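You operate a simulated robot arm through the tools that you are given. There is no shell and no other tool. Be economical: measure what you need, move in short steps, check, and stop when the job is done.

The job below is to be done with a simulated robot arm. You get a single attempt, and the scene is never put back.

Task
Put one of the silver tins from the end of the wooden bench on top of the red roll.
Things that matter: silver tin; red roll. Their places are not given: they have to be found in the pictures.

Only the result counts: the job must be done as asked and must still hold three seconds after the hand-in. Knocking over, shifting, dropping, spilling or breaking anything else fails it.

Robot
A 7-joint arm with a two-finger parallel gripper, fixed in place. Base frame: the origin is at the foot of the arm, x ahead of it, y to its left, z up; the work surface is at about z = 0.88. Units: m, rad, N and s.
With the tool pointing down near the work surface it reaches from about 0.24 to 0.68 m from the base axis. Its first joint turns from -1.152 to 1.152 rad. Payload 2.4 kg.
Tool frame: the origin (TCP) lies between the finger pads and is the grasp point; the fingertips stand 0.03 m ahead of it; z points along the fingers, y is the line along which they close. The gripper opens to 0.094 m. The fingers are 0.028 m wide and 0.01 m thick; the gripper's body (0.05 by 0.096 m) begins 0.055 m behind the TCP.
Orientation is told as [roll, pitch, yaw] about the base's x, y, z axes, in that order, counted from this pose: with the fingers straight down and closing along the base's y, the tool's x points along the base's -x, its y along +y and its z along -z.

Tools
- The arm moves only by the tool nudge_tool. Its argument "increments" is a list that holds one entry, the list of rows, each a list of 7 numbers: the shift along the tool's x, y, z in units of 300 mm (1.0 is 300 mm), then the turn, a rotation vector about the tool's x, y, z in units of 45 degrees (1.0 is 45 degrees), then the opening, from 0 (shut) to 1 (fully open). In form: [[[dx, dy, dz, rx, ry, rz, claw], ...]]. A call has 1 to 10 rows; each row is the pose to reach, as a shift and turn from the pose commanded when the call began, along the tool's axes at that moment. A call with a number of a shift or a turn outside -1 to 1 is refused whole. Each row takes 0.2 s and may step no farther than 0.05 m and 0.15 rad from the row before; otherwise, or with a gripper value out of range, the whole call is refused. A pose out of reach is approached as far as the arm can. The call stops where the force on the tool passes 40 N (or 10 N more than at its start, if that is more) or the arm is blocked; 0.2 s more then pass. The fingers move at their own pace (about 0.153 m/s each) and stop on an object; they squeeze with about 30 N. The grip force told is the motor's: it shows also when the fingers shut on nothing. Time passes only in rows, and 0.2 s behind the last, so rows that repeat a pose let the fingers close. It gives the time, the measured TCP pose, the force on the tool (base axes), the opening and the grip force at its end, in the units of the frame above (readings bear some noise).
- Cameras (640 x 400 px; columns grow to the right, rows downward): "scene" is fixed at [0.033, 0.4664, 1.4552]; the picture's right is [-0.82, -0.57, 0.00], its down [-0.26, 0.37, -0.89] and it looks along [0.51, -0.73, -0.46] (base axes); focal length 355 px, centre (320, 200). "wrist" rides on the gripper at [-0.037, 0, -0.058] in the tool frame; the picture's right is [0.00, -1.00, 0.00], its down [0.97, 0.00, -0.24] and it looks along [0.24, 0.00, 0.97] (tool axes); focal length 218 px, centre (320, 200).
- capture(camera): a new picture of that camera. No time passes.
- point_at(camera, pixels): for up to 12 pixels [column, row] of the newest picture of that camera ("zoom" is the newest enlarged one), the place [x, y, z] in the base frame of the surface seen there, good to about 0.003 m. No time passes.
- inspect(camera, box): a new picture of the part [left, top, right, bottom] of that camera's present view, enlarged. No time passes.
- sign_off(): hands the job in; it is judged then, once.

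Keep the steps short. Do not move on a guess: measure, check each grasp and each placing, and mend mistakes. In all there are 60 turns and 20 pictures (those below and enlarged ones count). Leave the gripper open and the arm clear of the work at the hand-in unless told otherwise, and finish with a single line.

The tools are called after "Call:" as a command line: name --argument value ..., lists and objects as JSON in quotes. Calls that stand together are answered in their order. nudge_tool: Moves the arm, as the interface text tells. Its arguments: {"type":"object","properties":{"increments":{"type":"array"}},"required":["increments"]} The other tools are called the same way: capture (camera) takes a picture; point_at (camera, pixels) gives the place of the surface under pixels of a picture; inspect (camera, box) takes an enlarged picture of a part of a camera's view; sign_off () hands the job in.

At the start:

```text
clock: 0.0
tcp_pos: [0.4583, -0.1159, 1.2078]
tcp_rot: [-0.002, -0.001, 0.0]
wrist_force: [-0.2, 0.2, -0.2]
gripper_width: 0.0939
gripper_force: 0.2
```

scene: 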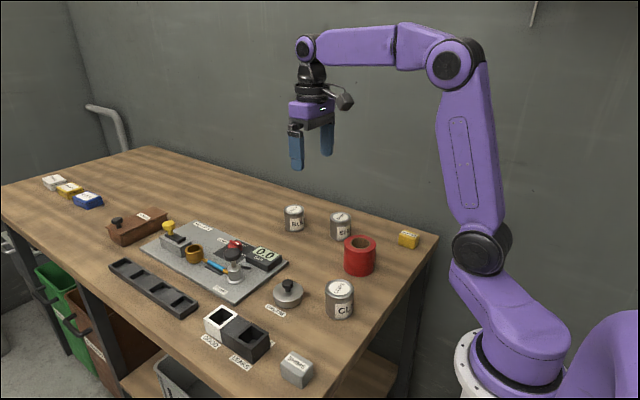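
wrist: 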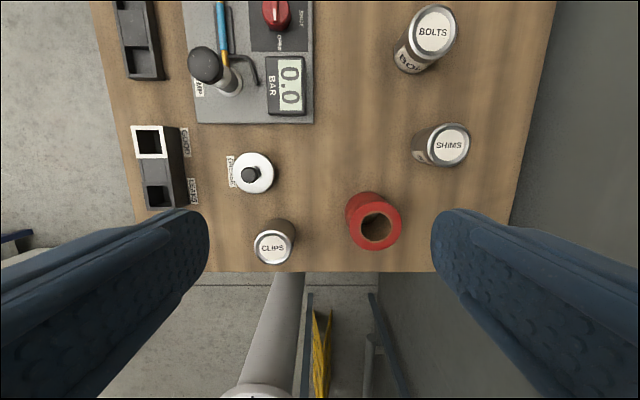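

I see three tins (BOLTS, SHIMS, CLIPS) and the red roll near the bench's near end. I'll enlarge that area of the scene and measure points in the wrist picture.

Call:
inspect --camera "scene" --box '[260, 190, 440, 330]'

Call:
point_at --camera "wrist" --pixels '[[434, 31], [450, 146], [273, 247], [376, 226], [352, 218], [400, 218], [376, 196], [380, 246], [431, 150], [469, 145], [330, 200], [262, 247]]'

```text
2.86 times, centred on (350, 260) of scene
```

zoom: 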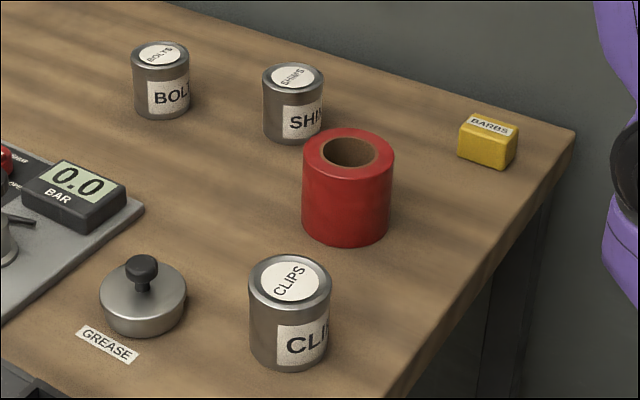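

```text
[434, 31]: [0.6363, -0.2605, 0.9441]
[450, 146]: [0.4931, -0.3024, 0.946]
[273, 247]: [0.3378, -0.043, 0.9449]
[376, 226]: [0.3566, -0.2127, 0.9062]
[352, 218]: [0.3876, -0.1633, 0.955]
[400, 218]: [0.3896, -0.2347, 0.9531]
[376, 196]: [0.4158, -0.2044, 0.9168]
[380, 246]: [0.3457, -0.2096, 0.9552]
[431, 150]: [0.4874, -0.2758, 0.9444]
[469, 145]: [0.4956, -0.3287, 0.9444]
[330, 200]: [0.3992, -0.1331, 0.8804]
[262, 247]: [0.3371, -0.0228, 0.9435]
```

The tin lids are at z≈0.945 and the roll top is at ≈0.955. The CLIPS tin at about (0.338, -0.043) has clear space around it. I'll move above it at z≈1.05 to measure it better.

Call:
nudge_tool --increments '[[[0.08, 0.049, 0.1, 0, 0, 0, 1], [0.16, 0.097, 0.2, 0, 0, 0, 1], [0.24, 0.146, 0.3, 0, 0, 0, 1], [0.32, 0.194, 0.4, 0, 0, 0, 1], [0.4, 0.243, 0.5, 0, 0, 0, 1], [0.4, 0.243, 0.5, 0, 0, 0, 1]]]'

Call:
capture --camera "wrist"

```text
clock: 1.4
tcp_pos: [0.3391, -0.0435, 1.0581]
tcp_rot: [0.0, 0.0, 0.0]
wrist_force: [-1.0, 0.1, -0.1]
gripper_width: 0.0939
gripper_force: 0.0
```

```text
16 pictures are left
```

wrist: 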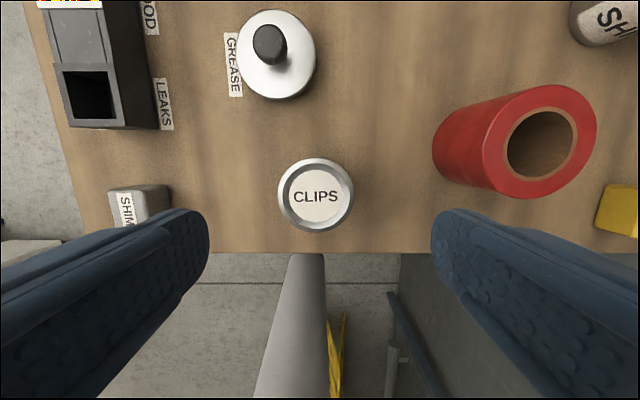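

The CLIPS lid spans columns 277–354 and rows 158–232. The roll's top ring spans about columns 484–597 and rows 84–198. I'll measure the edges of both.

Call:
point_at --camera "wrist" --pixels '[[280, 195], [351, 195], [316, 161], [316, 229], [316, 205], [592, 125], [545, 90], [495, 160], [530, 192], [574, 175], [507, 100], [330, 120]]'

```text
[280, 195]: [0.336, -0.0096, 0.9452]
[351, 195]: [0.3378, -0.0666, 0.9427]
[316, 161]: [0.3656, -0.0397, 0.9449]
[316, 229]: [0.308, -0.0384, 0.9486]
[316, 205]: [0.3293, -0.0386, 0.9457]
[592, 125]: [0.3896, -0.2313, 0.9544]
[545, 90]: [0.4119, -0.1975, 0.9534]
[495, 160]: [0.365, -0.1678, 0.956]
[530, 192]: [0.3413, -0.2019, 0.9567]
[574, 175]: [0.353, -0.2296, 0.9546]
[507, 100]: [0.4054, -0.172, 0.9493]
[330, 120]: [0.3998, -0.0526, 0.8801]
```

The CLIPS centre is ≈(0.337, -0.0385) with a diameter of about 0.06. The roll centre is ≈(0.376, -0.201) with its top at 0.955. I'll go down to z≈0.922 with the gripper open, so the fingertips stop at about 0.892.

Call:
nudge_tool --increments '[[[0.007, 0.0167, 0.1, 0, 0, 0, 1], [0.007, 0.0167, 0.2, 0, 0, 0, 1], [0.007, 0.0167, 0.3, 0, 0, 0, 1], [0.007, 0.0167, 0.38, 0, 0, 0, 1], [0.007, 0.0167, 0.453, 0, 0, 0, 1], [0.007, 0.0167, 0.453, 0, 0, 0, 1]]]'

```text
clock: 2.8
tcp_pos: [0.3349, -0.039, 0.9207]
tcp_rot: [-0.002, 0.002, 0.0]
wrist_force: [-0.2, -0.2, 0.5]
gripper_width: 0.0939
gripper_force: 0.1
```

The arm is at (0.335, -0.039, 0.921) with no contact force. Next I'll close the fingers.

Call:
nudge_tool --increments '[[[0, 0, 0, 0, 0, 0, 0], [0, 0, 0, 0, 0, 0, 0], [0, 0, 0, 0, 0, 0, 0], [0, 0, 0, 0, 0, 0, 0]]]'

```text
clock: 3.8
tcp_pos: [0.3355, -0.038, 0.9216]
tcp_rot: [0.001, -0.001, -0.002]
wrist_force: [0.7, 0.2, 0.3]
gripper_width: 0.0618
gripper_force: 29.8
```

The fingers stopped at 0.062, so they are holding the tin. I'll lift it 0.12 m in short steps.

Call:
nudge_tool --increments '[[[0, 0, -0.05, 0, 0, 0, 0], [0, 0, -0.13, 0, 0, 0, 0], [0, 0, -0.22, 0, 0, 0, 0], [0, 0, -0.31, 0, 0, 0, 0], [0, 0, -0.4, 0, 0, 0, 0], [0, 0, -0.4, 0, 0, 0, 0]]]'

Call:
capture --camera "wrist"

```text
clock: 5.2
tcp_pos: [0.3345, -0.0362, 1.0414]
tcp_rot: [0.0, 0.001, 0.001]
wrist_force: [-1.1, 0.2, -2.3]
gripper_width: 0.0613
gripper_force: 29.5
```

```text
15 pictures are left
```

wrist: 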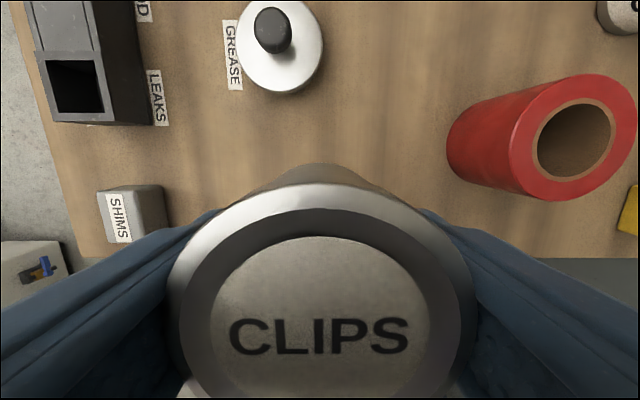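

The tin is held level. I'll measure the roll rim again from this position, along with the front and side edges of the held lid.

Call:
point_at --camera "wrist" --pixels '[[320, 188], [173, 310], [468, 310], [320, 300], [632, 120], [595, 80], [540, 105], [513, 160], [550, 194], [570, 197], [612, 175], [525, 118]]'

```text
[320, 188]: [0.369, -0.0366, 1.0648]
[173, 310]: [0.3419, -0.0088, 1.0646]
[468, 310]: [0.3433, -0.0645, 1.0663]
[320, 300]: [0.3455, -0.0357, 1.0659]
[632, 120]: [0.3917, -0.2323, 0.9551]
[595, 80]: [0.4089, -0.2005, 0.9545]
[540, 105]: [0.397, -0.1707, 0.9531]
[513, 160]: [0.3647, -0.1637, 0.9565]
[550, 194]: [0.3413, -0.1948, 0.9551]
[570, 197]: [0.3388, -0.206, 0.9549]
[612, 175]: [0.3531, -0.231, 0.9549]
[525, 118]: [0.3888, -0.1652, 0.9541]
```

The roll centre is ≈(0.3745, -0.200) and the held tin's centre is ≈(0.3375, -0.037). The tin's bottom is at z≈1.00, which clears the roll top at 0.955. I'll move +0.037 in x and -0.163 in y, staying level.

Call:
nudge_tool --increments '[[[-0.02, -0.09, 0, 0, 0, 0, 0], [-0.041, -0.181, 0, 0, 0, 0, 0], [-0.062, -0.272, 0, 0, 0, 0, 0], [-0.082, -0.362, 0, 0, 0, 0, 0], [-0.103, -0.453, 0, 0, 0, 0, 0], [-0.123, -0.543, 0, 0, 0, 0, 0], [-0.123, -0.543, 0, 0, 0, 0, 0]]]'

Call:
inspect --camera "scene" --box '[280, 140, 440, 300]'

```text
clock: 6.8
tcp_pos: [0.3724, -0.2007, 1.0421]
tcp_rot: [0.001, 0.001, 0.0]
wrist_force: [1.1, -0.4, -2.0]
gripper_width: 0.0618
gripper_force: 29.8
```

```text
2.50 times, centred on (360, 220) of scene
```

zoom: 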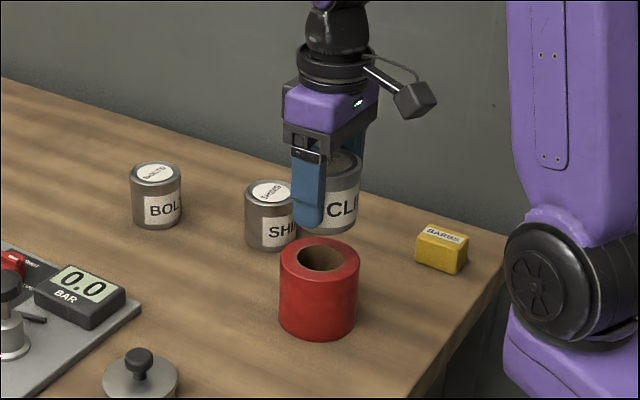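

The tin is over the roll and seems slightly to the right in this view. I'll check with points on the tin's side and the roll.

Call:
point_at --camera "zoom" --pixels '[[358, 200], [345, 210], [330, 215], [335, 225], [355, 280], [284, 280], [320, 300], [300, 300], [340, 300], [350, 195]]'

```text
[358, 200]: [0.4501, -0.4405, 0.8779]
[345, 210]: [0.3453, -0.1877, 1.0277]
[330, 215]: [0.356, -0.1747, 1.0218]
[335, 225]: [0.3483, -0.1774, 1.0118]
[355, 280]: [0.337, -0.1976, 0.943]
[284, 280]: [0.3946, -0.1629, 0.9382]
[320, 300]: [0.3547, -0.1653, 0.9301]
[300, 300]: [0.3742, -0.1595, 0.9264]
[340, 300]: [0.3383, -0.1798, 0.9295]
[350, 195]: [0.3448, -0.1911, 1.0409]
```

The tin's side points fit a cylinder centred at about (0.3745, -0.200), which matches the roll. I'll lower it 0.041 m.

Call:
nudge_tool --increments '[[[0, 0, 0.05, 0, 0, 0, 0], [0, 0, 0.09, 0, 0, 0, 0], [0, 0, 0.12, 0, 0, 0, 0], [0, 0, 0.137, 0, 0, 0, 0], [0, 0, 0.137, 0, 0, 0, 0]]]'

```text
clock: 8.0
tcp_pos: [0.3713, -0.2008, 1.0001]
tcp_rot: [0.001, 0.001, -0.001]
wrist_force: [0.0, -0.4, -2.5]
gripper_width: 0.0621
gripper_force: 29.8
```

There's no contact yet; the force is just the tin's weight at -2.5 N. I'll lower it in steps of about 1 mm.

Call:
nudge_tool --increments '[[[0, 0, 0.0035, 0, 0, 0, 0], [0, 0, 0.007, 0, 0, 0, 0], [0, 0, 0.0105, 0, 0, 0, 0], [0, 0, 0.0105, 0, 0, 0, 0]]]'

Call:
inspect --camera "scene" --box '[310, 180, 410, 280]'

```text
clock: 9.0
tcp_pos: [0.3736, -0.2004, 0.9973]
tcp_rot: [0.001, -0.001, 0.003]
wrist_force: [0.0, -1.3, -1.6]
gripper_width: 0.0621
gripper_force: 29.6
```

```text
4.00 times, centred on (360, 230) of scene
```

zoom: 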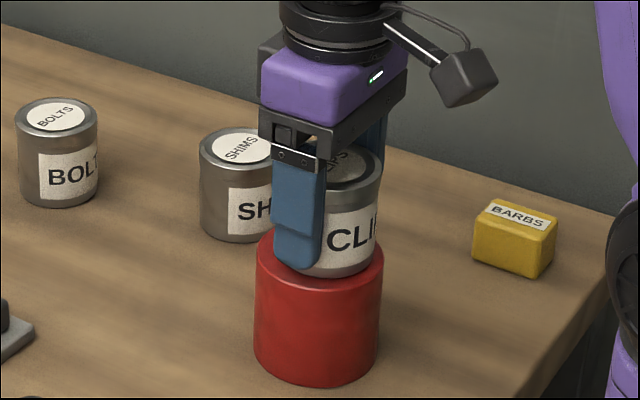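

The tin is just about touching and sits roughly 3–4 mm too far right in the picture, which means toward -x and -y. I'll lift it slightly, correct by +3 mm in x and +2 mm in y, and lower it gently again.

Call:
nudge_tool --increments '[[[0, 0, -0.015, 0, 0, 0, 0], [-0.01, 0.006, -0.015, 0, 0, 0, 0], [-0.01, 0.006, -0.007, 0, 0, 0, 0], [-0.01, 0.006, 0, 0, 0, 0, 0], [-0.01, 0.006, 0.0035, 0, 0, 0, 0], [-0.01, 0.006, 0.0035, 0, 0, 0, 0]]]'

```text
clock: 10.4
tcp_pos: [0.3759, -0.1982, 0.9956]
tcp_rot: [0.0, -0.002, -0.001]
wrist_force: [-0.9, 0.3, 9.9]
gripper_width: 0.0621
gripper_force: 30.2
```

There is contact at about 10 N upward, so the tin is seated. I'll ease off by 0.6 mm and then open the fingers.

Call:
nudge_tool --increments '[[[0, 0, -0.002, 0, 0, 0, 0], [0, 0, -0.002, 0, 0, 0, 0.75], [0, 0, -0.002, 0, 0, 0, 0.9], [0, 0, -0.002, 0, 0, 0, 1], [0, 0, -0.002, 0, 0, 0, 1]]]'

Call:
inspect --camera "scene" --box '[310, 180, 410, 280]'

```text
clock: 11.6
tcp_pos: [0.3738, -0.1991, 0.9978]
tcp_rot: [-0.001, 0.001, -0.002]
wrist_force: [-0.2, -1.1, 0.5]
gripper_width: 0.0936
gripper_force: 0.2
```

```text
4.00 times, centred on (360, 230) of scene
```

zoom: 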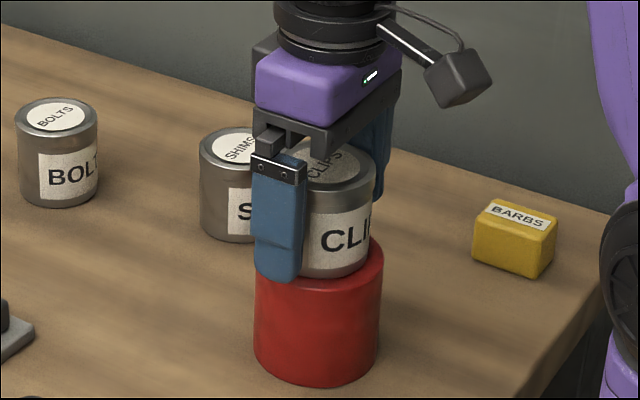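

The tin stands on the roll and the fingers are open at 0.0936. I'll raise the arm straight up, clear of it.

Call:
nudge_tool --increments '[[[0, 0, -0.05, 0, 0, 0, 1], [0, 0, -0.13, 0, 0, 0, 1], [0, 0, -0.25, 0, 0, 0, 1], [0, 0, -0.38, 0, 0, 0, 1], [0, 0, -0.5, 0, 0, 0, 1], [0, 0, -0.5, 0, 0, 0, 1]]]'

Call:
capture --camera "wrist"

Call:
inspect --camera "scene" --box '[280, 150, 440, 310]'

```text
clock: 13.0
tcp_pos: [0.3759, -0.1985, 1.1477]
tcp_rot: [0.001, 0.0, 0.0]
wrist_force: [0.5, 0.6, -0.2]
gripper_width: 0.094
gripper_force: 0.0
```

```text
11 pictures are left
```

wrist: 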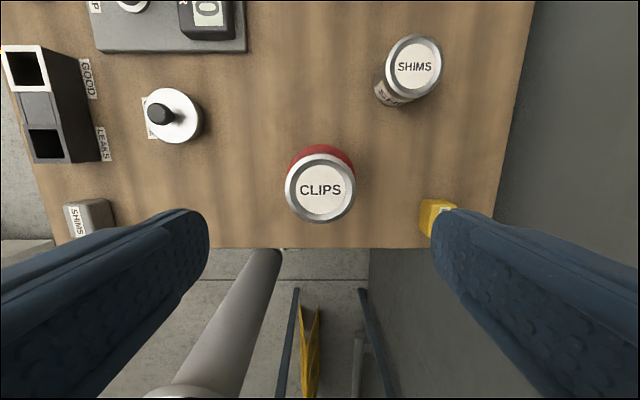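

```text
2.50 times, centred on (360, 230) of scene
```

zoom: 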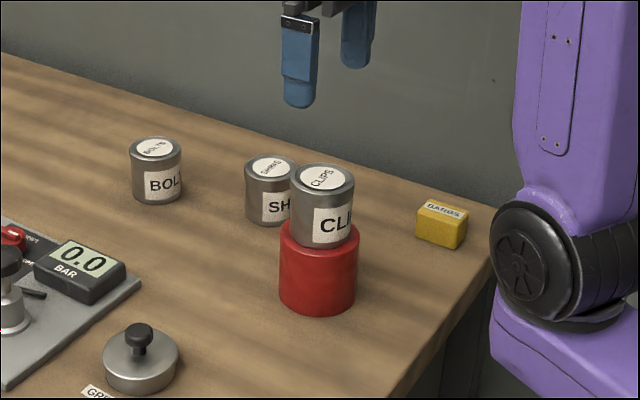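

The CLIPS tin stands upright and centred on the red roll, nothing else has moved, and the open gripper is well clear. I'm handing in now.

Call:
sign_off

```text
The job is handed in.
```

The silver CLIPS tin is standing upright on top of the red roll, with nothing else disturbed and the gripper open and clear.
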